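You operate a simulated robot arm through the tools that you are given. There is no shell and no other tool.

You are at the controls of a simulated robot arm. One attempt, no reset.

JOB
Put things in order on the top of the dark table. At the end: the coupler from the top of the dark table stands where the white fuse stood; the white fuse from the top of the dark table stands where the yellow coil stood; the yellow coil from the top of the dark table stands where the teal cool block stood; the teal cool block is on the brown parts box (marked "Contacts"); whatever was shut is shut again. Leave all else as you found it, and nothing knocked over.

Only the result counts: the job must be done as asked and must still hold three seconds after the hand-in. Knocking over, shifting, dropping, spilling or breaking anything else fails it.

ROBOT AND FRAMES
A 7-joint arm with a two-finger parallel gripper, fixed in place. Base frame: the origin is at the foot of the arm, x ahead of it, y to its left, z up; the work surface is at about z = 0. Lengths are in mm, angles in degrees, forces in N, time in s.
With the tool pointing down near the work surface it reaches from about 240 to 620 mm from the base axis. Its first joint turns from -66.0 to 66.0 degrees. Payload 2.6 kg.
The TCP is the grasp point between the finger pads, 30 mm short of the fingertips. In the tool frame z runs along the fingers and y along their closing line. The gripper opens to 94 mm. The fingers are 28 mm wide and 10 mm thick; the gripper's body (50 by 96 mm) begins 55 mm behind the TCP.
Orientation is that of the tool frame in the base frame, as a unit quaternion [w, x, y, z]. With the fingers straight down and closing along the base's y, the tool's x points along the base's -x, its y along +y and its z along -z.

CONTROLS
- The arm moves only by the tool play_rows. Its argument "increments" is a list of rows, each a list of 7 numbers: the turn, a rotation vector about the tool's x, y, z in rad, then the shift along the tool's x, y, z in mm, then the finger opening in mm, from 0 to 94. In form: [[wx, wy, wz, tx, ty, tz, claw], ...]. A call has 1 to 20 rows; each row is the pose to reach, as a shift and turn from the pose commanded when the call began, along the tool's axes at that moment. Each row takes 0.2 s and may step no farther than 50 mm and 8.6 degrees from the row before; otherwise, or with a gripper value out of range, the whole call is refused. Where a pose cannot be reached the arm comes as near as it can. A force on the tool above 40 N (or 10 N above the force at the start of the call, whichever is more), or a blocked arm, ends the call early, and 0.2 s more pass. Each finger travels about 72 mm/s and halts on what it meets, pressing with about 31 N; the grip force reading is that of the motor and also rises with nothing between the fingers. The clock runs only during rows and for 0.2 s after the last one: add rows that repeat a pose to give the fingers time. It gives the time, the measured TCP pose, the force on the tool (base axes), the opening and the grip force at its end, in the units of the frame above (readings bear some noise), with the torque about the TCP (base axes, N m) and any sound that the robot's microphone picked up.
- Cameras (640 x 400 px; columns grow to the right, rows downward): "scene" is fixed at [49.9, 451.1, 558.3]; the picture's right is [-0.58, -0.82, 0.00], its down [-0.51, 0.36, -0.78] and it looks along [0.64, -0.45, -0.63] (base axes); focal length 369 px, centre (320, 200). "wrist" rides on the gripper at [76, 14, -102] in the tool frame; the picture's right is [-0.18, 0.98, 0.00], its down [-0.75, -0.14, -0.64] and it looks along [-0.63, -0.12, 0.77] (tool axes); focal length 243 px, centre (320, 200). There is no depth. A picture from a camera that has moved, and an enlarged one, comes with that camera's place and axes in the base frame and with its lens.
- grab_frame(camera): a new picture of that camera. The clock stands still meanwhile.
- enlarge(camera, box): a new picture of the part [left, top, right, bottom] of that camera's present view, enlarged. The clock stands still meanwhile.
- close_job(): hands the job in; it is judged then, once.

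Nothing tells you positions but the pictures and the camera data. Unless the task says otherwise, let go and move clear before handing in.

The tools are called after "Emit:" as a command line: name --pt "numbers of a row" for each row, then --argument value for the rest, lists and objects as JSON in quotes. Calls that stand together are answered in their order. play_rows: Moves the arm, as the interface text tells. Its arguments: {"type":"object","properties":{"increments":{"type":"array","items":{"type":"array","items":{"type":"number"}}}},"required":["increments"]} The other tools are called the same way: grab_frame (camera) takes a picture; enlarge (camera, box) takes an enlarged picture of a part of a camera's view; close_job () hands the job in.

At the start:

```text
time: 0.0
tool_pos: [423.9, 130.7, 250.7]
tcp_rot: [0.0, 0.0, 1.0, 0.0]
ft_force: [-0.7, -0.1, -0.4]
torque: [-0.03, 0.02, -0.01]
gripper_width: 93.9
grasp_force: 0.0
```

scene: 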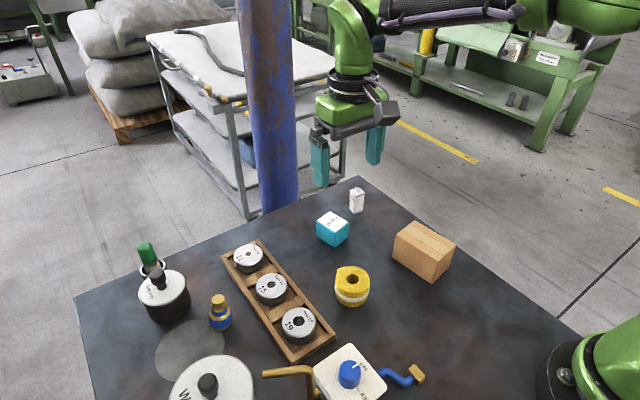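
wrist: 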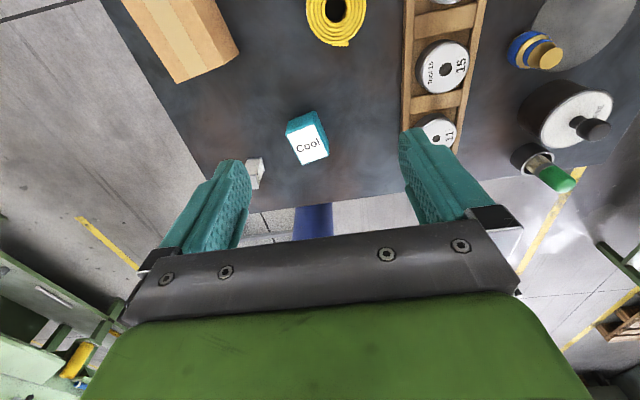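

I see a dark table with a white fuse, teal Cool block, yellow coil, brown box, a weight tray, a blue/gold coupler and other things. I'll look closer first to work out positions.

Emit:
enlarge --camera "scene" --box '[300, 170, 480, 320]'

Emit:
enlarge --camera "scene" --box '[80, 230, 280, 400]'

Emit:
enlarge --camera "wrist" --box '[120, 0, 400, 200]'

Emit:
enlarge --camera "wrist" --box '[390, 0, 640, 200]'

Emit:
enlarge --camera "scene" --box '[240, 320, 440, 400]'

```text
2.67 times, centred on (390, 245) of scene
camera zoom: at [49.9, 451.1, 558.3], right [-0.58, -0.82, 0.0], down [-0.51, 0.36, -0.78], along [0.64, -0.45, -0.63], focal length 983 px, centre (133, 80)
```

zoom: 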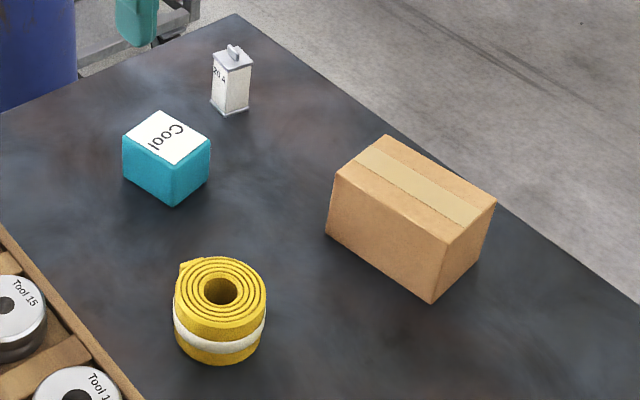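

```text
2.35 times, centred on (180, 315) of scene
camera zoom: at [49.9, 451.1, 558.3], right [-0.58, -0.82, 0.0], down [-0.51, 0.36, -0.78], along [0.64, -0.45, -0.63], focal length 868 px, centre (649, -71)
```

zoom: 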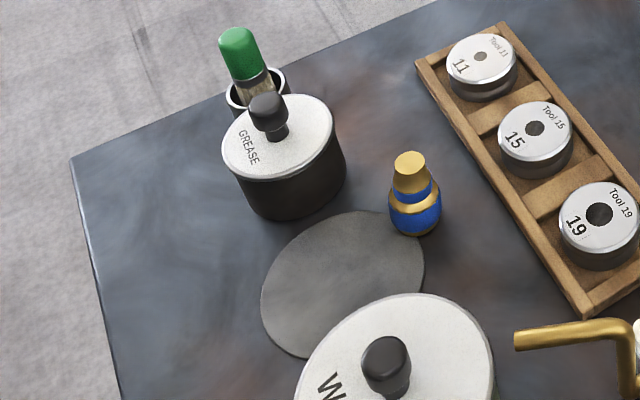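

```text
2.00 times, centred on (260, 100) of wrist
camera zoom: at [347.0, 145.3, 352.2], right [0.18, 0.98, 0.0], down [0.75, -0.14, 0.64], along [0.63, -0.12, -0.77], focal length 485 px, centre (440, 400)
```

zoom: 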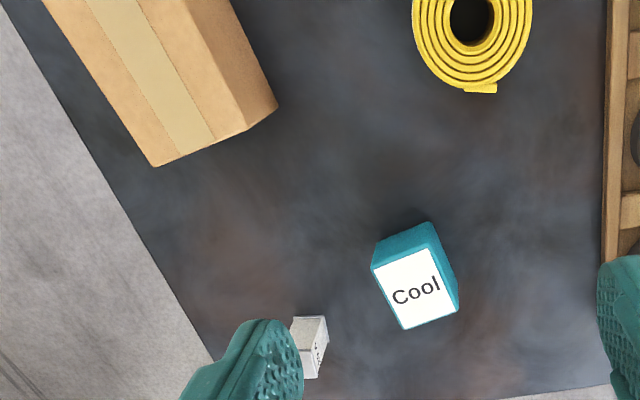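

```text
2.00 times, centred on (515, 100) of wrist
camera zoom: at [347.0, 145.3, 352.2], right [0.18, 0.98, 0.0], down [0.75, -0.14, 0.64], along [0.63, -0.12, -0.77], focal length 485 px, centre (-70, 400)
```

zoom: 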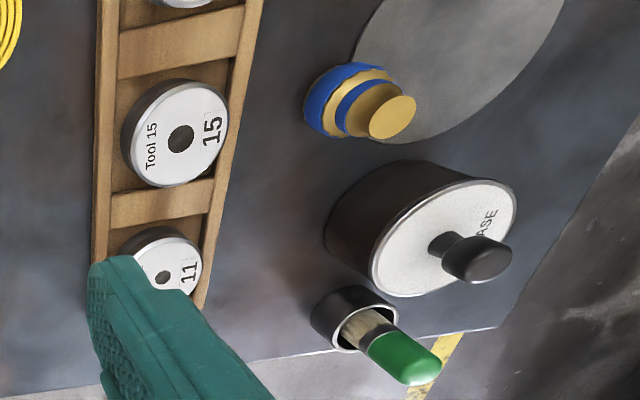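

```text
3.20 times, centred on (340, 360) of scene
camera zoom: at [49.9, 451.1, 558.3], right [-0.58, -0.82, 0.0], down [-0.51, 0.36, -0.78], along [0.64, -0.45, -0.63], focal length 1180 px, centre (256, -312)
```

zoom: 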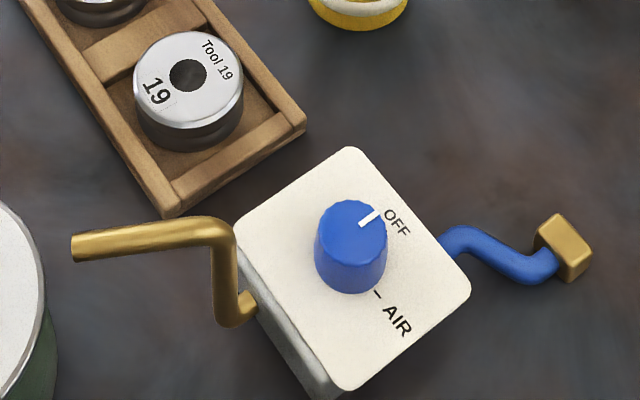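

I estimate the teal block near (485,100), the coil near (352,165), the fuse near (527,10), the coupler near (438,385) and the box near (340,3). I'll zoom in tightly with both cameras to refine these.

Emit:
enlarge --camera "scene" --box '[300, 200, 364, 240]'

Emit:
enlarge --camera "wrist" --box '[267, 100, 347, 150]'

Emit:
enlarge --camera "scene" --box '[325, 180, 389, 220]'

Emit:
enlarge --camera "scene" --box '[312, 258, 392, 308]'

Emit:
enlarge --camera "scene" --box '[376, 212, 472, 290]'

Emit:
enlarge --camera "scene" --box '[188, 288, 252, 328]'

Emit:
enlarge --camera "wrist" --box '[490, 10, 586, 80]'

```text
10.00 times, centred on (332, 220) of scene
camera zoom: at [49.9, 451.1, 558.3], right [-0.58, -0.82, 0.0], down [-0.51, 0.36, -0.78], along [0.64, -0.45, -0.63], focal length 3687 px, centre (200, 0)
```

zoom: 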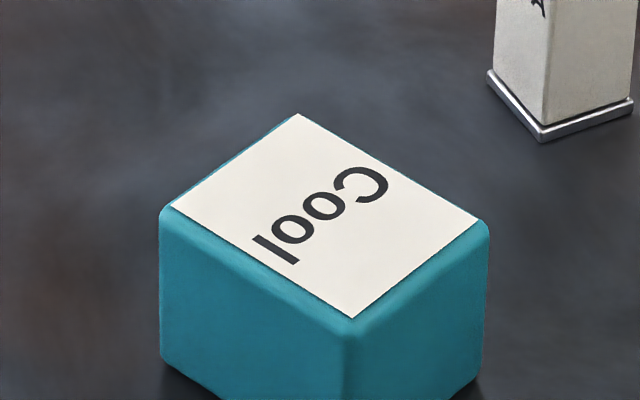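

```text
8.00 times, centred on (307, 125) of wrist
camera zoom: at [347.0, 145.3, 352.2], right [0.18, 0.98, 0.0], down [0.75, -0.14, 0.64], along [0.63, -0.12, -0.77], focal length 1941 px, centre (424, 800)
```

zoom: 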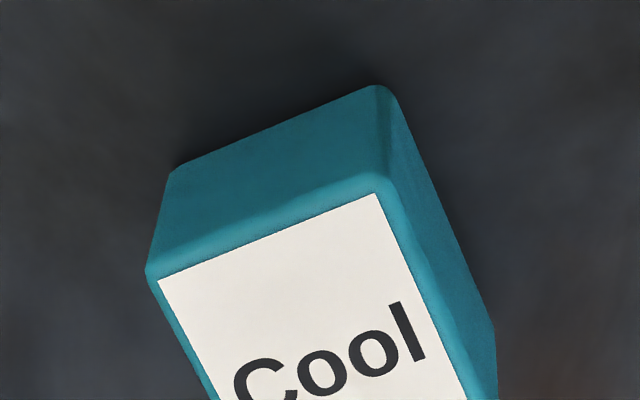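

```text
10.00 times, centred on (357, 200) of scene
camera zoom: at [49.9, 451.1, 558.3], right [-0.58, -0.82, 0.0], down [-0.51, 0.36, -0.78], along [0.64, -0.45, -0.63], focal length 3687 px, centre (-50, 200)
```

zoom: 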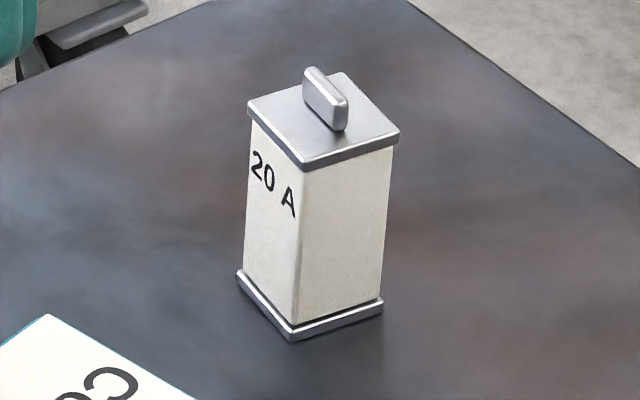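

```text
8.00 times, centred on (352, 283) of scene
camera zoom: at [49.9, 451.1, 558.3], right [-0.58, -0.82, 0.0], down [-0.51, 0.36, -0.78], along [0.64, -0.45, -0.63], focal length 2949 px, centre (64, -464)
```

zoom: 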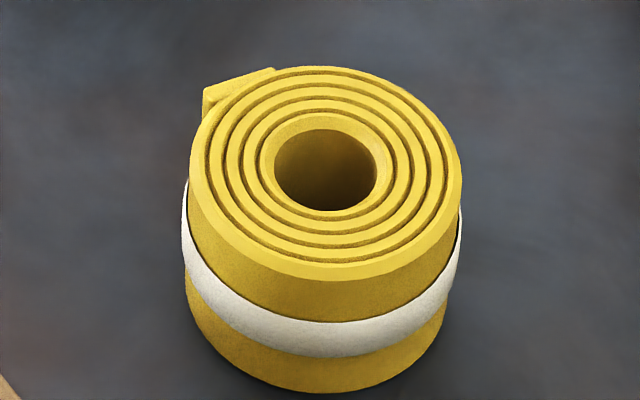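

```text
5.13 times, centred on (424, 251) of scene
camera zoom: at [49.9, 451.1, 558.3], right [-0.58, -0.82, 0.0], down [-0.51, 0.36, -0.78], along [0.64, -0.45, -0.63], focal length 1891 px, centre (-213, -62)
```

zoom: 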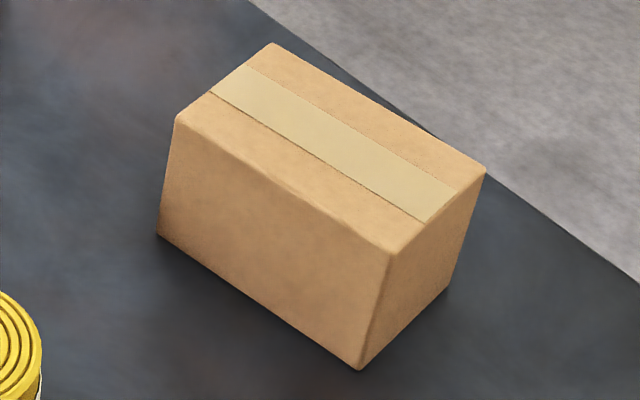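

```text
10.00 times, centred on (220, 308) of scene
camera zoom: at [49.9, 451.1, 558.3], right [-0.58, -0.82, 0.0], down [-0.51, 0.36, -0.78], along [0.64, -0.45, -0.63], focal length 3687 px, centre (1320, -880)
```

zoom: 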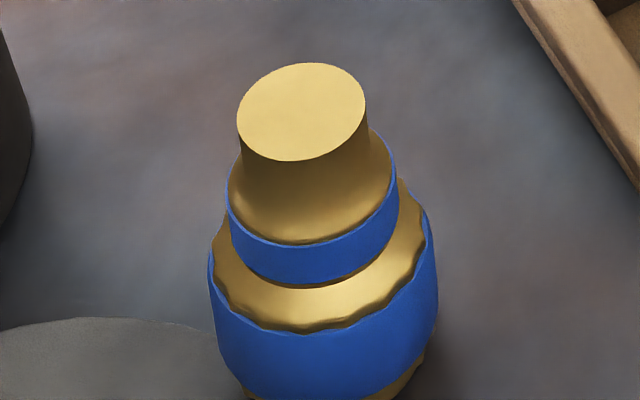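

```text
5.71 times, centred on (538, 45) of wrist
camera zoom: at [347.0, 145.3, 352.2], right [0.18, 0.98, 0.0], down [0.75, -0.14, 0.64], along [0.63, -0.12, -0.77], focal length 1386 px, centre (-926, 1086)
```

zoom: 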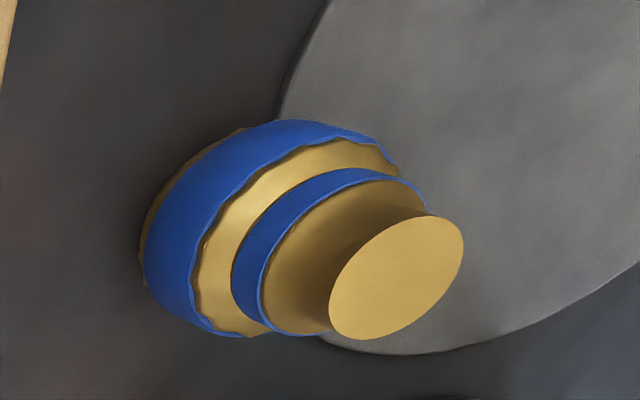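

Triangulating both views gives these positions:
- Teal block: centre (503,99), yaw about 12°, height about 40.
- Fuse: (538,3), about 60 tall.
- Coil: (360,161).
- Coupler: (440,375), 62 tall.
- Box: centre (337,4), top at about z=64.

I'll move above the teal block with the gripper yawed to match it and check from the wrist.

Emit:
play_rows --pt "0 0 -0.05 -20 -8 20 90" --pt "0 0 -0.1 -40 -16 40 84" --pt "0 0 -0.15 -60 -24 60 80" --pt "0 0 -0.2094 -78.9 -31.5 80 76" --pt "0 0 -0.2094 -78.9 -31.5 100 76" --pt "0 0 -0.2094 -78.9 -31.5 100 76"

Emit:
grab_frame --camera "wrist"

Emit:
grab_frame --camera "scene"

```text
time: 1.4
tool_pos: [501.2, 101.9, 150.7]
tcp_rot: [-0.001, -0.104, 0.995, 0.0]
ft_force: [0.1, -0.2, 0.1]
torque: [0.0, -0.01, 0.01]
gripper_width: 76.0
grasp_force: 0.0
```

```text
taken
camera wrist: at [423.6, 100.1, 253.6], right [-0.02, 1.0, 0.0], down [0.77, 0.02, 0.64], along [0.64, 0.02, -0.77], focal length 243 px, centre (320, 200)
```

wrist: 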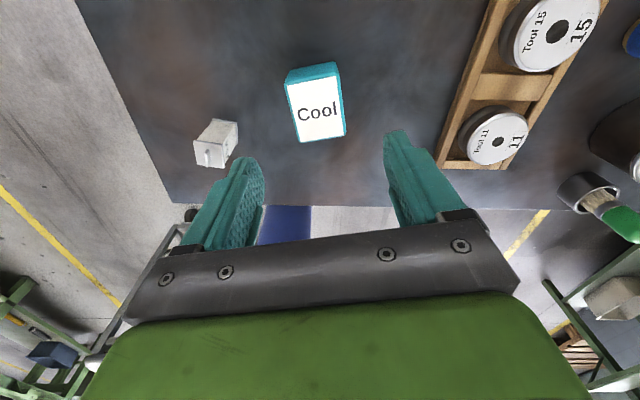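

```text
taken
```

scene: 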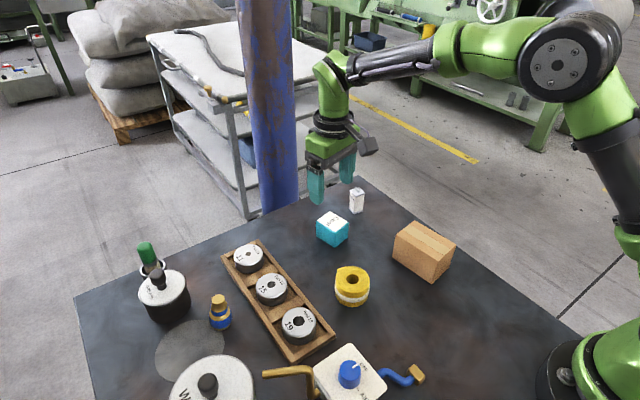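

The gripper is above the teal block, with a small offset in y. I'll let the arm settle to check the readings and then zoom on the block from here.

Emit:
play_rows --pt "0 0 0 0 0 0 76" --pt "0 0 0 0 0 0 76"

Emit:
enlarge --camera "wrist" --box '[260, 50, 388, 150]'

Emit:
enlarge --camera "wrist" --box '[180, 100, 276, 175]'

Emit:
enlarge --camera "scene" --box '[290, 130, 390, 250]'

```text
time: 2.0
tool_pos: [500.4, 101.7, 152.5]
tcp_rot: [0.0, -0.105, 0.994, 0.0]
ft_force: [0.8, 0.7, 0.3]
torque: [-0.01, 0.0, 0.01]
gripper_width: 76.3
grasp_force: 0.0
```

```text
4.00 times, centred on (324, 100) of wrist
camera zoom: at [423.5, 100.1, 253.8], right [-0.02, 1.0, 0.0], down [0.77, 0.02, 0.64], along [0.64, 0.02, -0.77], focal length 970 px, centre (304, 600)
```

zoom: 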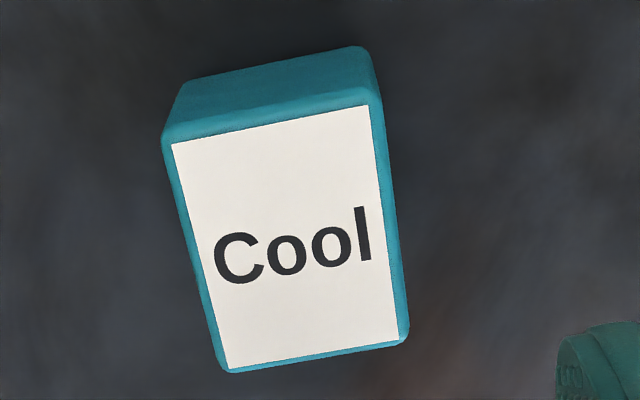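

```text
5.33 times, centred on (228, 138) of wrist
camera zoom: at [423.5, 100.1, 253.8], right [-0.02, 1.0, 0.0], down [0.77, 0.02, 0.64], along [0.64, 0.02, -0.77], focal length 1294 px, centre (811, 533)
```

zoom: 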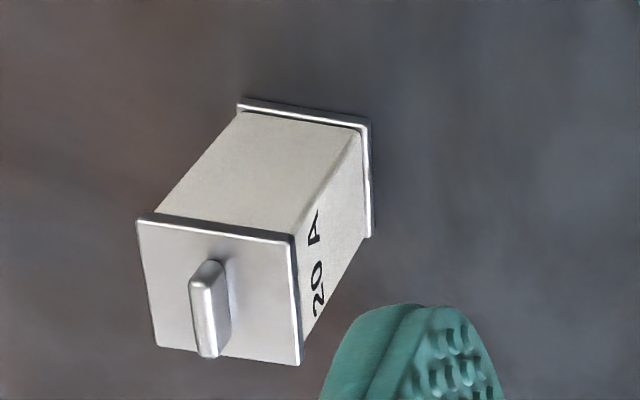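

```text
3.33 times, centred on (340, 190) of scene
camera zoom: at [49.9, 451.1, 558.3], right [-0.58, -0.82, 0.0], down [-0.51, 0.36, -0.78], along [0.64, -0.45, -0.63], focal length 1229 px, centre (253, 233)
```

zoom: 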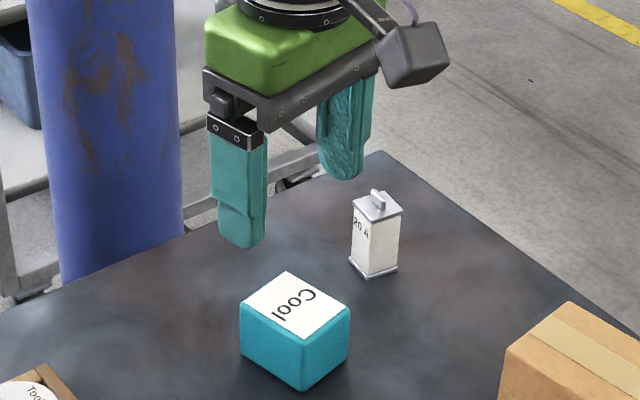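

Both views agree that the block is centred at about (502.2, 99.4) with yaw 12°. I'll correct by a couple of mm, descend with the fingertips just above the table, and close.

Emit:
play_rows --pt "0 0 0 -0.8 -2.7 30 76" --pt "0 0 0 -0.8 -2.7 60 76" --pt "0 0 0 -0.8 -2.7 85 76" --pt "0 0 0 -0.8 -2.7 105 76" --pt "0 0 0 -0.8 -2.7 114 76" --pt "0 0 0 -0.8 -2.7 116.5 76" --pt "0 0 0 -0.8 -2.7 116.5 76"

Emit:
grab_frame --camera "wrist"

Emit:
enlarge --camera "scene" --box '[290, 170, 390, 250]'

```text
time: 3.6
tool_pos: [501.9, 96.8, 34.2]
tcp_rot: [0.0, -0.104, 0.995, 0.0]
ft_force: [0.5, 0.1, 0.7]
torque: [0.02, -0.01, 0.02]
gripper_width: 75.9
grasp_force: 0.0
```

```text
taken
camera wrist: at [424.7, 95.0, 135.6], right [-0.02, 1.0, 0.0], down [0.77, 0.02, 0.64], along [0.64, 0.01, -0.77], focal length 243 px, centre (320, 200)
```

wrist: 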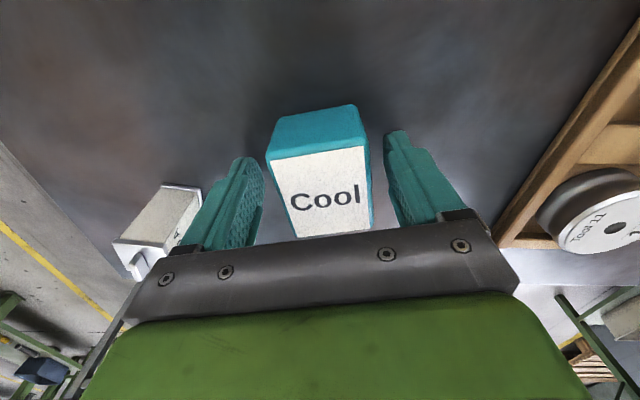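

```text
5.00 times, centred on (340, 210) of scene
camera zoom: at [49.9, 451.1, 558.3], right [-0.58, -0.82, 0.0], down [-0.51, 0.36, -0.78], along [0.64, -0.45, -0.63], focal length 1843 px, centre (220, 150)
```

zoom: 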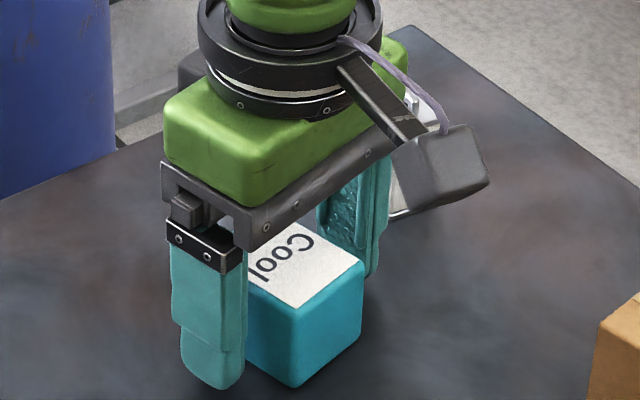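

The fingers straddle the block, about 2 mm off centre. I'll nudge over by that amount, close, and then lift slightly.

Emit:
play_rows --pt "0 0 0 0 2 0 76" --pt "0 0 0 0 2 0 55" --pt "0 0 0 0 2 0 30" --pt "0 0 0 0 2 0 20" --pt "0 0 0 0 2 0 20" --pt "0 0 0 0 2 0 20"

Emit:
play_rows --pt "0 0 0 0 0 -6 20" --pt "0 0 0 0 0 -20 20" --pt "0 0 0 0 0 -45 20" --pt "0 0 0 0 0 -75 20" --pt "0 0 0 0 0 -105 20" --pt "0 0 0 0 0 -110 20"

Emit:
grab_frame --camera "wrist"

Emit:
grab_frame --camera "scene"

```text
time: 5.0
tool_pos: [502.3, 99.6, 32.8]
tcp_rot: [-0.001, -0.105, 0.994, 0.0]
ft_force: [0.6, 0.8, -0.4]
torque: [0.02, -0.01, -0.01]
gripper_width: 49.9
grasp_force: 31.4
```

```text
time: 6.4
tool_pos: [503.2, 98.3, 142.1]
tcp_rot: [-0.001, -0.105, 0.994, 0.0]
ft_force: [0.2, 0.2, -0.9]
torque: [0.0, 0.0, 0.01]
gripper_width: 49.7
grasp_force: 31.0
```

```text
taken
camera wrist: at [425.8, 97.5, 245.3], right [-0.02, 1.0, 0.0], down [0.77, 0.02, 0.64], along [0.64, 0.01, -0.77], focal length 243 px, centre (320, 200)
```

wrist: 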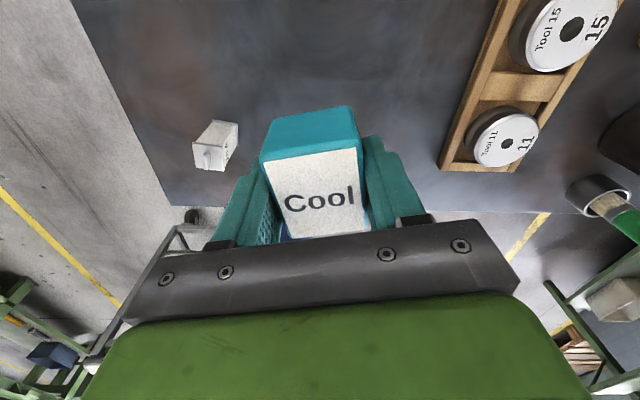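

```text
taken
```

scene: 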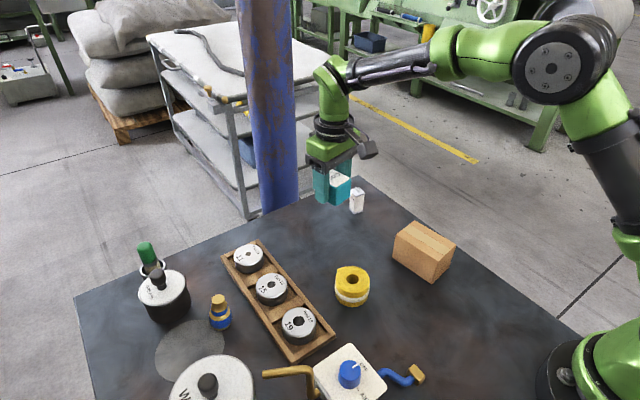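

The teal block is held and lifted; its underside is about 33 mm below the TCP. Next I'll carry it over the box centre at about (338.6, 4.0), aligning to the box's yaw of about 7°.

Emit:
play_rows --pt "0 0 0.01 15 -4.8 0 20" --pt "0 0 0.025 45 -14.5 0 20" --pt "0 0 0.04 75 -24.2 0 20" --pt "0 0 0.055 105 -33.9 0 20" --pt "0 0 0.07 135 -43.5 0 20" --pt "0 0 0.084 165 -53.2 0 20" --pt "0 0 0.084 180.5 -58.2 0 20" --pt "0 0 0.084 180.5 -58.2 0 20" --pt "0 0 0.084 180.5 -58.2 0 20"

Emit:
grab_frame --camera "wrist"

Emit:
enlarge --camera "scene" --box '[344, 150, 500, 290]'

```text
time: 8.4
tool_pos: [339.9, 5.0, 142.7]
tcp_rot: [0.0, -0.061, 0.998, 0.0]
ft_force: [0.7, 0.0, -0.9]
torque: [-0.02, 0.02, 0.02]
gripper_width: 49.8
grasp_force: 31.0
```

```text
taken
camera wrist: at [262.8, 8.5, 245.7], right [0.06, 1.0, 0.0], down [0.77, -0.05, 0.64], along [0.64, -0.04, -0.77], focal length 243 px, centre (320, 200)
```

wrist: 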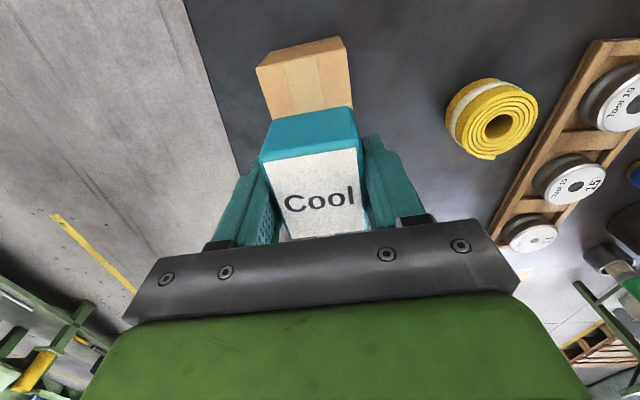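

```text
2.86 times, centred on (422, 220) of scene
camera zoom: at [49.8, 451.1, 558.3], right [-0.58, -0.82, 0.0], down [-0.51, 0.36, -0.78], along [0.64, -0.45, -0.63], focal length 1053 px, centre (29, 143)
```

zoom: 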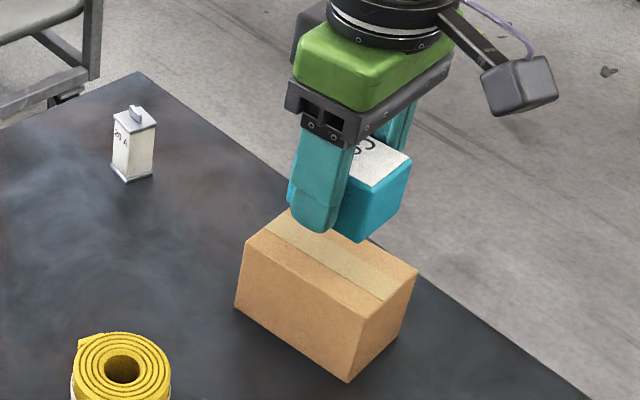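

The block hangs over the box. I'll zoom on the box from the wrist to verify its top edge and height before lowering.

Emit:
enlarge --camera "wrist" --box '[240, 25, 368, 125]'

Emit:
enlarge --camera "wrist" --box '[432, 65, 560, 165]'

```text
4.00 times, centred on (304, 75) of wrist
camera zoom: at [262.8, 8.5, 245.7], right [0.06, 1.0, 0.0], down [0.77, -0.05, 0.64], along [0.64, -0.04, -0.77], focal length 970 px, centre (384, 700)
```

zoom: 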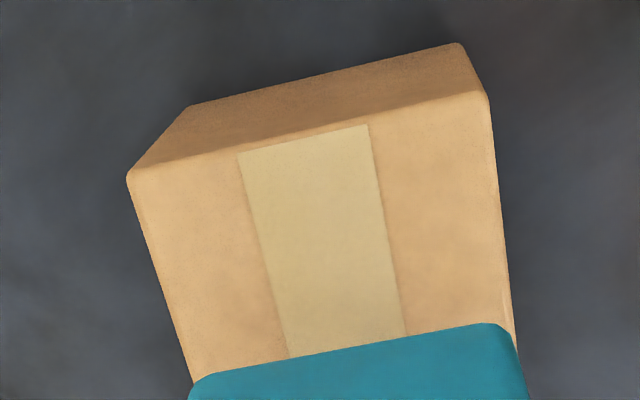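

```text
4.00 times, centred on (496, 115) of wrist
camera zoom: at [262.8, 8.5, 245.7], right [0.06, 1.0, 0.0], down [0.77, -0.05, 0.64], along [0.64, -0.04, -0.77], focal length 970 px, centre (-384, 540)
```

zoom: 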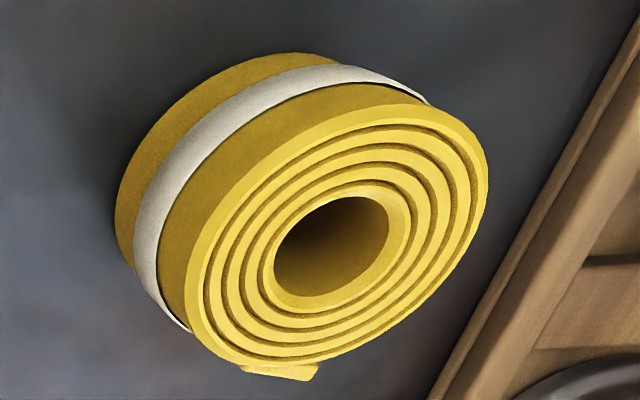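

The wrist view puts the box height nearer 66–69 and its centre y nearer 0–4, so I'll aim for (339, 2.5). I'll lower to a few mm above the top and check the gap.

Emit:
play_rows --pt "0 0 0 1.2 -1.4 10 20" --pt "0 0 0 1.2 -1.4 22 20" --pt "0 0 0 1.2 -1.4 32 20" --pt "0 0 0 1.2 -1.4 36 20" --pt "0 0 0 1.2 -1.4 36 20"

Emit:
enlarge --camera "scene" --box '[380, 190, 476, 250]'

Emit:
enlarge --camera "wrist" --box '[230, 0, 390, 125]'

```text
time: 9.6
tool_pos: [339.0, 3.2, 108.0]
tcp_rot: [-0.001, -0.062, 0.998, 0.0]
ft_force: [-0.1, -0.4, -1.0]
torque: [0.0, -0.01, 0.01]
gripper_width: 49.6
grasp_force: 31.3
```

```text
6.67 times, centred on (428, 220) of scene
camera zoom: at [49.9, 451.1, 558.3], right [-0.58, -0.82, 0.0], down [-0.51, 0.36, -0.78], along [0.64, -0.45, -0.63], focal length 2458 px, centre (-400, 67)
```

zoom: 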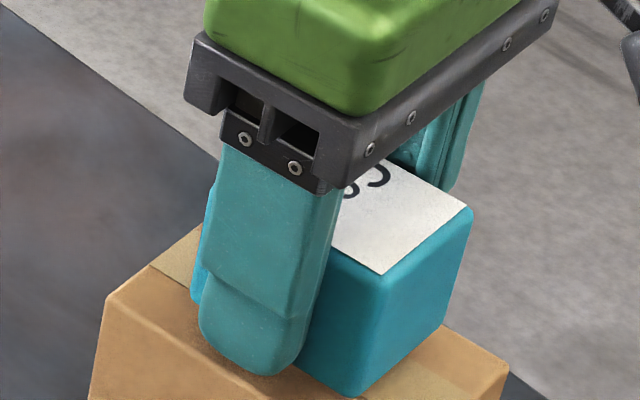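

```text
3.20 times, centred on (310, 62) of wrist
camera zoom: at [261.1, 7.1, 210.0], right [0.06, 1.0, 0.0], down [0.77, -0.05, 0.64], along [0.64, -0.04, -0.77], focal length 776 px, centre (352, 640)
```

zoom: 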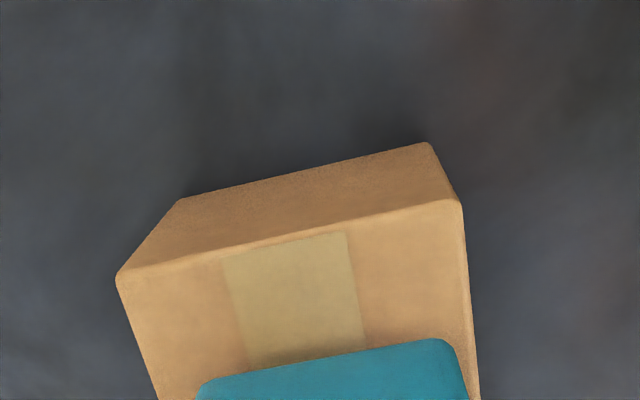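

There is a visible gap under the block, so I'll descend slowly in small steps and watch the force.

Emit:
play_rows --pt "0 0 0 0 0 2 20" --pt "0 0 0 0 0 4 20" --pt "0 0 0 0 0 5 20"

Emit:
enlarge --camera "scene" --box '[380, 200, 476, 260]'

```text
time: 10.4
tool_pos: [337.7, 3.2, 102.8]
tcp_rot: [0.0, -0.061, 0.998, 0.0]
ft_force: [-0.1, -1.0, -1.1]
torque: [0.0, 0.02, -0.01]
gripper_width: 49.6
grasp_force: 30.6
```

```text
6.67 times, centred on (428, 230) of scene
camera zoom: at [49.9, 451.1, 558.3], right [-0.58, -0.82, 0.0], down [-0.51, 0.36, -0.78], along [0.64, -0.45, -0.63], focal length 2458 px, centre (-400, 0)
```

zoom: 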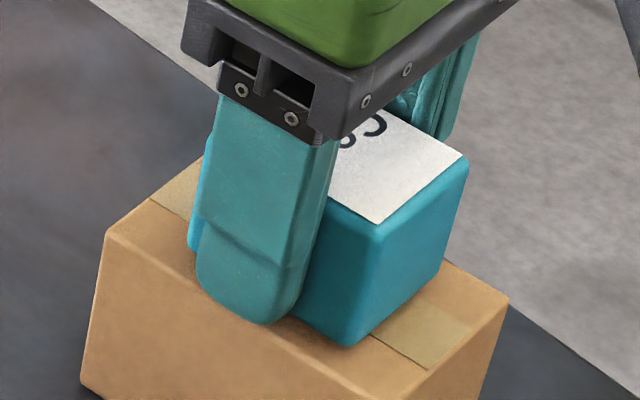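

No contact yet. I'll continue down in 1 mm steps.

Emit:
play_rows --pt "0 0 0 0 0 1 20" --pt "0 0 0 0 0 1.5 20"

Emit:
play_rows --pt "0 0 0 0 0 0.7 20" --pt "0 0 0 0 0 1 20"

Emit:
enlarge --camera "scene" --box '[400, 215, 464, 255]'

```text
time: 11.0
tool_pos: [337.0, 4.6, 102.1]
tcp_rot: [0.0, -0.062, 0.998, 0.0]
ft_force: [0.7, 0.4, -0.4]
torque: [-0.01, -0.01, -0.01]
gripper_width: 49.8
grasp_force: 30.8
```

```text
time: 11.6
tool_pos: [337.2, 2.5, 102.0]
tcp_rot: [0.0, -0.063, 0.998, -0.001]
ft_force: [0.5, -0.4, -0.6]
torque: [-0.01, 0.0, -0.02]
gripper_width: 49.8
grasp_force: 30.7
```

```text
10.00 times, centred on (432, 235) of scene
camera zoom: at [49.9, 451.1, 558.3], right [-0.58, -0.82, 0.0], down [-0.51, 0.36, -0.78], along [0.64, -0.45, -0.63], focal length 3687 px, centre (-800, -150)
```

zoom: 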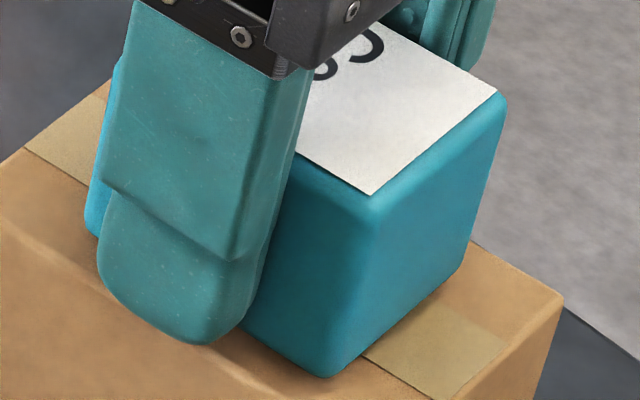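

Still free. Continuing down slowly.

Emit:
play_rows --pt "0 0 0 0 0 0.5 20" --pt "0 0 0 0 0 1 20"

Emit:
play_rows --pt "0 0 0 0 0 0.5 20" --pt "0 0 0 0 0 1 20"

Emit:
enlarge --camera "scene" --box '[400, 215, 464, 255]'

```text
time: 12.2
tool_pos: [338.4, 2.4, 100.1]
tcp_rot: [0.0, -0.062, 0.998, -0.001]
ft_force: [0.3, 0.4, -1.2]
torque: [0.01, 0.01, -0.02]
gripper_width: 49.7
grasp_force: 30.8
```

```text
time: 12.8
tool_pos: [338.3, 3.2, 97.6]
tcp_rot: [0.0, -0.062, 0.998, -0.001]
ft_force: [-0.9, 0.4, 1.5]
torque: [-0.01, 0.02, -0.01]
gripper_width: 49.9
grasp_force: 31.4
```

```text
10.00 times, centred on (432, 235) of scene
camera zoom: at [49.8, 451.1, 558.3], right [-0.58, -0.82, 0.0], down [-0.51, 0.36, -0.78], along [0.64, -0.45, -0.63], focal length 3687 px, centre (-800, -150)
```

zoom: 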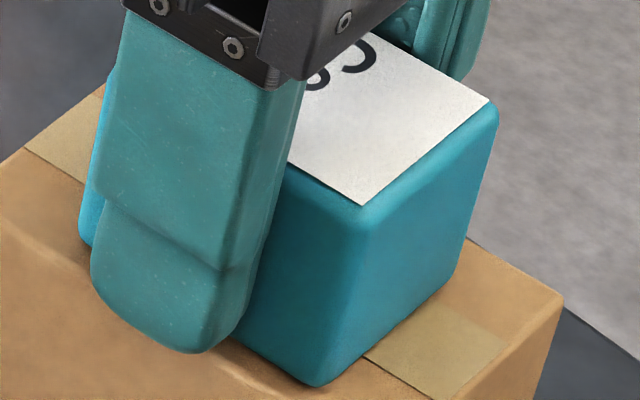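

A small upward force has appeared at a block underside height of about 64 mm, matching the scene estimate. I'll take one more half-millimetre to confirm contact.

Emit:
play_rows --pt "0 0 0 0 0 0.6 20" --pt "0 0 0 0 0 0.6 20"

```text
time: 13.4
tool_pos: [338.2, 2.7, 97.0]
tcp_rot: [0.0, -0.062, 0.998, 0.0]
ft_force: [-3.6, 1.0, 15.8]
torque: [-0.03, 0.3, -0.04]
gripper_width: 49.4
grasp_force: 30.7
```

Contact is confirmed. I'll back off slightly, open the fingers evenly, and rise straight up.

Emit:
play_rows --pt "0 0 0 0 0 -0.5 20" --pt "0 0 0 0 0 -0.5 50" --pt "0 0 0 0 0 -0.5 60" --pt "0 0 0 0 0 -0.5 70" --pt "0 0 0 0 0 -0.5 74" --pt "0 0 0 0 0 -0.5 74"

Emit:
play_rows --pt "0 0 0 0 0 -10 74" --pt "0 0 0 0 0 -30 74" --pt "0 0 0 0 0 -55 74" --pt "0 0 0 0 0 -80 74" --pt "0 0 0 0 0 -95 74" --pt "0 0 0 0 0 -95 74"

Emit:
enlarge --camera "scene" --box '[376, 200, 472, 290]'

Emit:
grab_frame --camera "wrist"

```text
time: 14.8
tool_pos: [337.2, 2.0, 98.0]
tcp_rot: [0.0, -0.062, 0.998, 0.0]
ft_force: [0.5, -0.1, -0.3]
torque: [0.01, 0.03, -0.01]
gripper_width: 74.1
grasp_force: 0.2
```

```text
time: 16.2
tool_pos: [339.8, 2.0, 190.5]
tcp_rot: [0.0, -0.062, 0.998, 0.0]
ft_force: [1.3, -0.9, -0.6]
torque: [-0.02, 0.01, -0.02]
gripper_width: 73.9
grasp_force: 0.0
```

```text
4.44 times, centred on (424, 245) of scene
camera zoom: at [49.8, 451.1, 558.3], right [-0.58, -0.82, 0.0], down [-0.51, 0.36, -0.78], along [0.64, -0.45, -0.63], focal length 1639 px, centre (-142, 0)
```

zoom: 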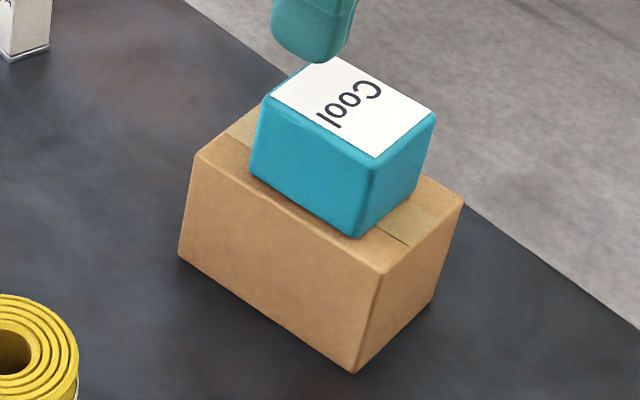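

```text
taken
camera wrist: at [261.3, 7.3, 292.9], right [0.06, 1.0, 0.0], down [0.77, -0.05, 0.64], along [0.64, -0.04, -0.77], focal length 243 px, centre (320, 200)
```

wrist: 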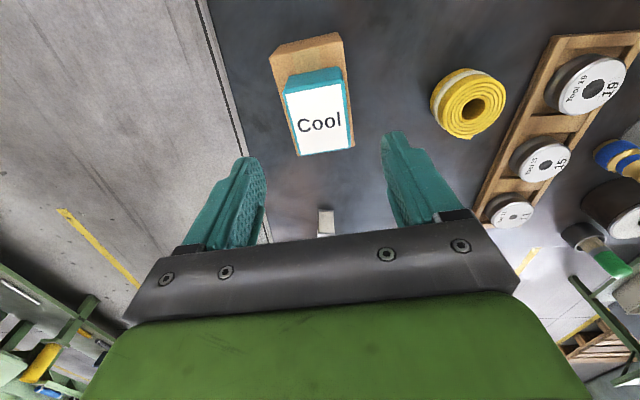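

The teal block sits squarely on the box and the box hasn't shifted. Next is the coil: it triangulates to (359.5, 161.5), height about 39.5, diameter about 60, with its tail on the +x side. I'll move above it with yaw 0, closing along y, which avoids the tail.

Emit:
play_rows --pt "0 0 0.02 -6 22 0 80" --pt "0 0 0.04 -13 52 0 88" --pt "0 0 0.07 -20 82 5 92" --pt "0 0 0.1 -28 112 15 92" --pt "0 0 0.124 -36 140 30 92" --pt "0 0 0.124 -40 155.3 45 92" --pt "0 0 0.124 -40 155.3 50 92" --pt "0 0 0.124 -40 155.3 50 92"

Emit:
grab_frame --camera "wrist"

Emit:
enlarge --camera "scene" --box '[300, 220, 428, 320]'

```text
time: 18.0
tool_pos: [358.8, 162.0, 142.4]
tcp_rot: [0.001, -0.001, 1.0, 0.0]
ft_force: [0.8, -0.1, -1.2]
torque: [-0.01, -0.01, -0.03]
gripper_width: 92.1
grasp_force: 0.2
```

```text
taken
camera wrist: at [282.5, 176.3, 244.4], right [0.18, 0.98, 0.0], down [0.75, -0.14, 0.64], along [0.63, -0.12, -0.77], focal length 243 px, centre (320, 200)
```

wrist: 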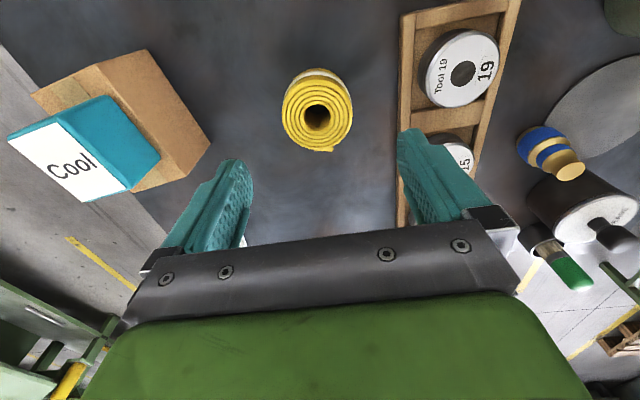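

```text
4.00 times, centred on (364, 270) of scene
camera zoom: at [49.8, 451.1, 558.3], right [-0.58, -0.82, 0.0], down [-0.51, 0.36, -0.78], along [0.64, -0.45, -0.63], focal length 1475 px, centre (144, -80)
```

zoom: 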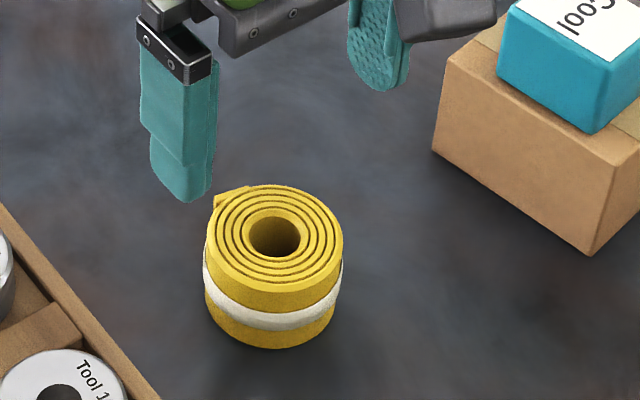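

The gripper is above the coil. I'll zoom to verify its centre.

Emit:
enlarge --camera "wrist" --box '[265, 60, 377, 160]'

```text
4.00 times, centred on (321, 110) of wrist
camera zoom: at [282.5, 176.3, 244.4], right [0.18, 0.98, 0.0], down [0.75, -0.14, 0.64], along [0.63, -0.12, -0.77], focal length 970 px, centre (316, 560)
```

zoom: 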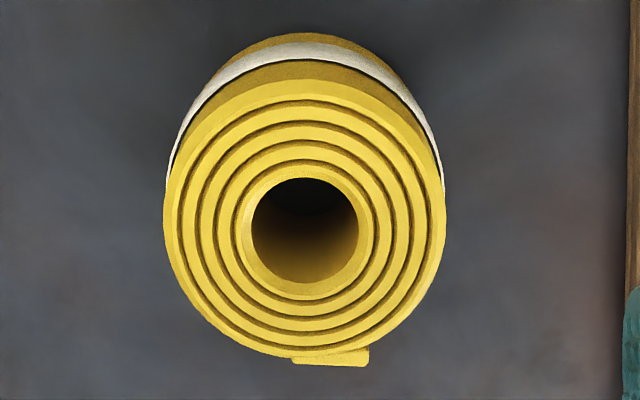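

The coil centre is (359, 160.8), so I'm within about 1.3 mm. I'll descend and grip.

Emit:
play_rows --pt "0 0 0 0 -1.3 30 92" --pt "0 0 0 0 -1.3 60 92" --pt "0 0 0 0 -1.3 85 92" --pt "0 0 0 0 -1.3 100 92" --pt "0 0 0 0 -1.3 106 92" --pt "0 0 0 0 -1.3 108.5 92" --pt "0 0 0 0 -1.3 108.5 92"

Emit:
grab_frame --camera "wrist"

Emit:
enlarge --camera "scene" --box '[300, 220, 428, 320]'

```text
time: 19.6
tool_pos: [359.9, 160.5, 34.4]
tcp_rot: [0.0, 0.0, 1.0, 0.0]
ft_force: [-0.1, -0.3, -0.1]
torque: [0.0, 0.02, 0.0]
gripper_width: 92.0
grasp_force: 0.1
```

```text
taken
camera wrist: at [282.6, 174.6, 136.6], right [0.18, 0.98, 0.0], down [0.75, -0.14, 0.64], along [0.63, -0.12, -0.77], focal length 243 px, centre (320, 200)
```

wrist: 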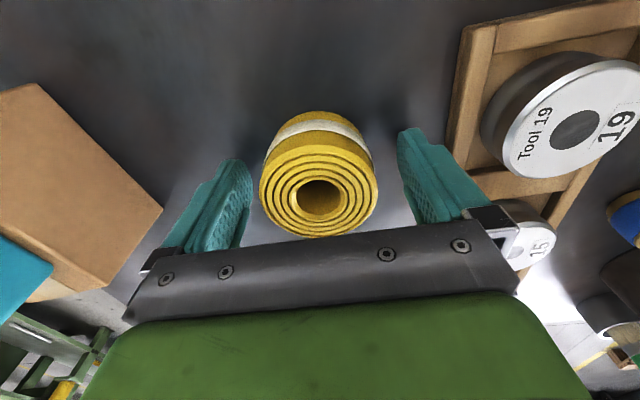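

```text
4.00 times, centred on (364, 270) of scene
camera zoom: at [49.9, 451.1, 558.3], right [-0.58, -0.82, 0.0], down [-0.51, 0.36, -0.78], along [0.64, -0.45, -0.63], focal length 1475 px, centre (144, -80)
```

zoom: 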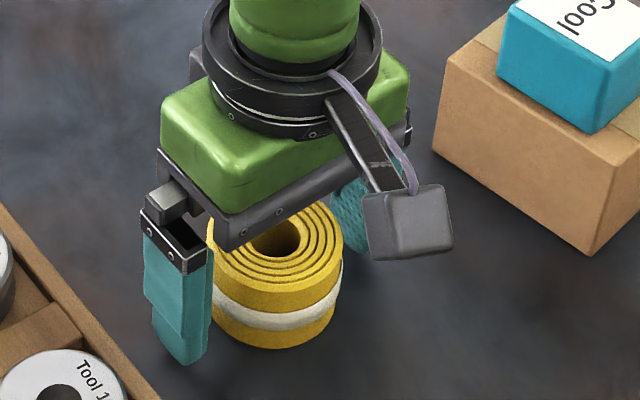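

The fingers straddle the coil. Closing and lifting.

Emit:
play_rows --pt "0 0 0 0 0 0.8 80" --pt "0 0 0 0 0 0.8 60" --pt "0 0 0 0 0 0.8 40" --pt "0 0 0 0 0 0.8 30" --pt "0 0 0 0 0 0.8 30" --pt "0 0 0 0 0 0.8 30"

Emit:
play_rows --pt "0 0 0 0 0 -6 30" --pt "0 0 0 0 0 -20 30" --pt "0 0 0 0 0 -45 30" --pt "0 0 0 0 0 -75 30" --pt "0 0 0 0 0 -100 30" --pt "0 0 0 0 0 -105 30" --pt "0 0 0 0 0 -105 30"

Emit:
grab_frame --camera "wrist"

Emit:
grab_frame --camera "scene"

```text
time: 21.0
tool_pos: [358.2, 160.6, 33.5]
tcp_rot: [-0.001, -0.001, 1.0, -0.001]
ft_force: [0.4, -1.2, 0.5]
torque: [-0.07, -0.01, 0.02]
gripper_width: 60.3
grasp_force: 30.9
```

```text
time: 22.6
tool_pos: [357.5, 160.1, 139.4]
tcp_rot: [0.0, -0.001, 1.0, -0.001]
ft_force: [-0.8, -0.4, -1.2]
torque: [-0.01, 0.01, -0.01]
gripper_width: 60.3
grasp_force: 31.1
```

```text
taken
camera wrist: at [280.7, 174.4, 241.6], right [0.18, 0.98, 0.0], down [0.75, -0.14, 0.64], along [0.63, -0.12, -0.77], focal length 243 px, centre (320, 200)
```

wrist: 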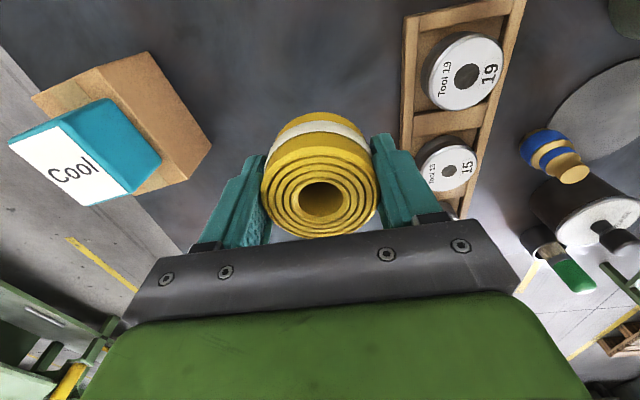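

```text
taken
```

scene: 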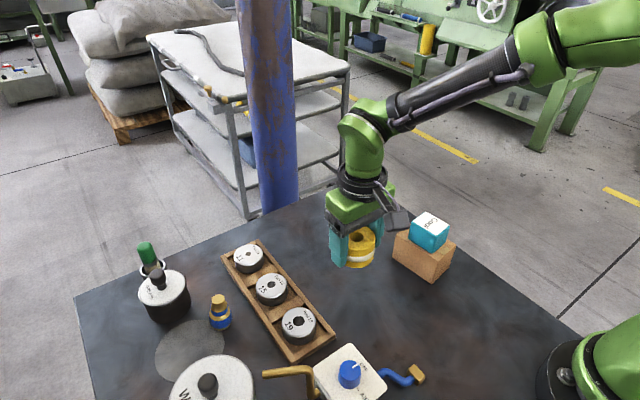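

The coil is held. I'll carry it to the teal block's old spot at (502.2, 99.4).

Emit:
play_rows --pt "0 0 0 -15 -6 0 30" --pt "0 0 0 -42 -18 0 30" --pt "0 0 0 -70 -30 0 30" --pt "0 0 0 -98 -42 0 30" --pt "0 0 0 -126 -53 0 30" --pt "0 0 0 -144.7 -60.9 0 30" --pt "0 0 0 -144.7 -60.9 30 30" --pt "0 0 0 -144.7 -60.9 50 30" --pt "0 0 0 -144.7 -60.9 50 30"

Emit:
grab_frame --camera "wrist"

Emit:
grab_frame --camera "scene"

```text
time: 24.6
tool_pos: [503.0, 100.3, 89.1]
tcp_rot: [0.0, 0.0, 1.0, 0.0]
ft_force: [1.5, -0.3, -1.5]
torque: [0.04, -0.02, 0.01]
gripper_width: 60.5
grasp_force: 31.2
```

```text
taken
camera wrist: at [425.7, 114.3, 191.8], right [0.18, 0.98, 0.0], down [0.75, -0.14, 0.64], along [0.63, -0.12, -0.77], focal length 243 px, centre (320, 200)
```

wrist: 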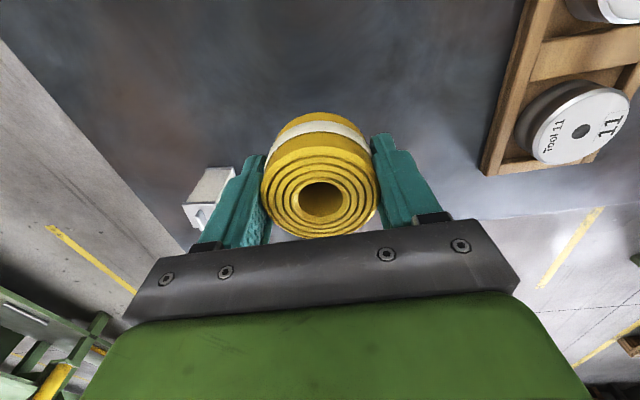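

```text
taken
```

scene: 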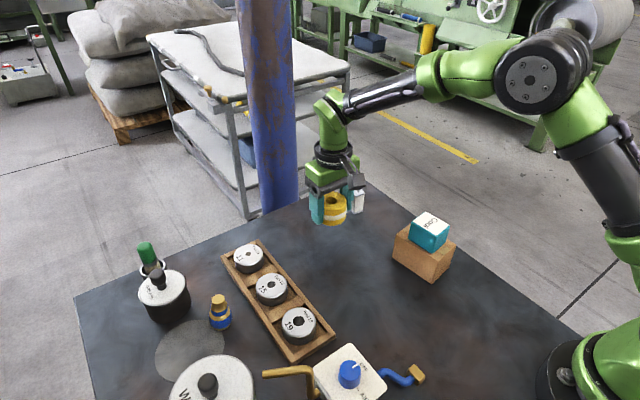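

I'm within about 1 mm of the target, so I'll lower to just above the table.

Emit:
play_rows --pt "0 0 0 0 -0.8 20 30" --pt "0 0 0 0 -0.8 38 30" --pt "0 0 0 0 -0.8 49 30" --pt "0 0 0 0 -0.8 53.5 30" --pt "0 0 0 0 -0.8 53.5 30"

Emit:
enlarge --camera "scene" --box '[290, 170, 390, 250]'

```text
time: 25.8
tool_pos: [501.5, 99.8, 35.5]
tcp_rot: [0.001, 0.0, 1.0, 0.001]
ft_force: [-0.1, 0.0, -1.9]
torque: [-0.03, 0.0, 0.0]
gripper_width: 60.2
grasp_force: 31.1
```

```text
5.00 times, centred on (340, 210) of scene
camera zoom: at [49.9, 451.1, 558.3], right [-0.58, -0.82, 0.0], down [-0.51, 0.36, -0.78], along [0.64, -0.45, -0.63], focal length 1843 px, centre (220, 150)
```

zoom: 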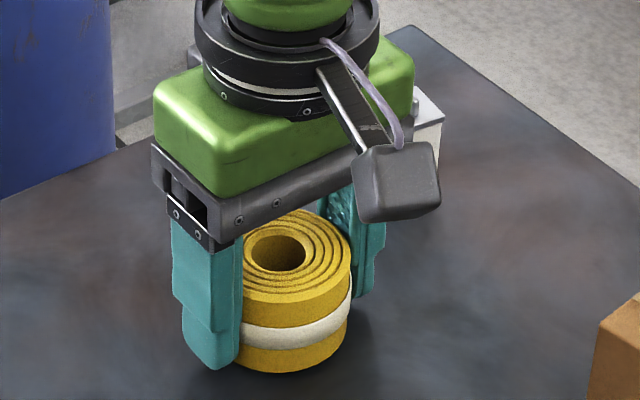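

Just above the table now. I'll ease down in small steps while watching the force.

Emit:
play_rows --pt "0 0 0 0 0 0.6 30" --pt "0 0 0 0 0 1.0 30"

Emit:
play_rows --pt "0 0 0 0 0 0.6 30" --pt "0 0 0 0 0 0.6 30"

```text
time: 26.4
tool_pos: [502.5, 98.7, 34.5]
tcp_rot: [0.0, -0.001, 1.0, -0.001]
ft_force: [-0.1, 0.6, -1.7]
torque: [-0.03, 0.01, 0.0]
gripper_width: 60.5
grasp_force: 30.7
```

```text
time: 27.0
tool_pos: [502.2, 98.3, 33.8]
tcp_rot: [-0.001, -0.001, 1.0, 0.0]
ft_force: [0.2, -0.4, -1.3]
torque: [0.01, 0.01, 0.0]
gripper_width: 60.6
grasp_force: 31.1
```

Emit:
play_rows --pt "0 0 0 0 0 0.5 30" --pt "0 0 0 0 0 0.5 30"

```text
time: 27.6
tool_pos: [502.3, 99.1, 33.9]
tcp_rot: [0.0, 0.0, 1.0, 0.0]
ft_force: [-4.7, -1.7, 5.3]
torque: [-0.04, 0.2, 0.04]
gripper_width: 60.5
grasp_force: 31.2
```

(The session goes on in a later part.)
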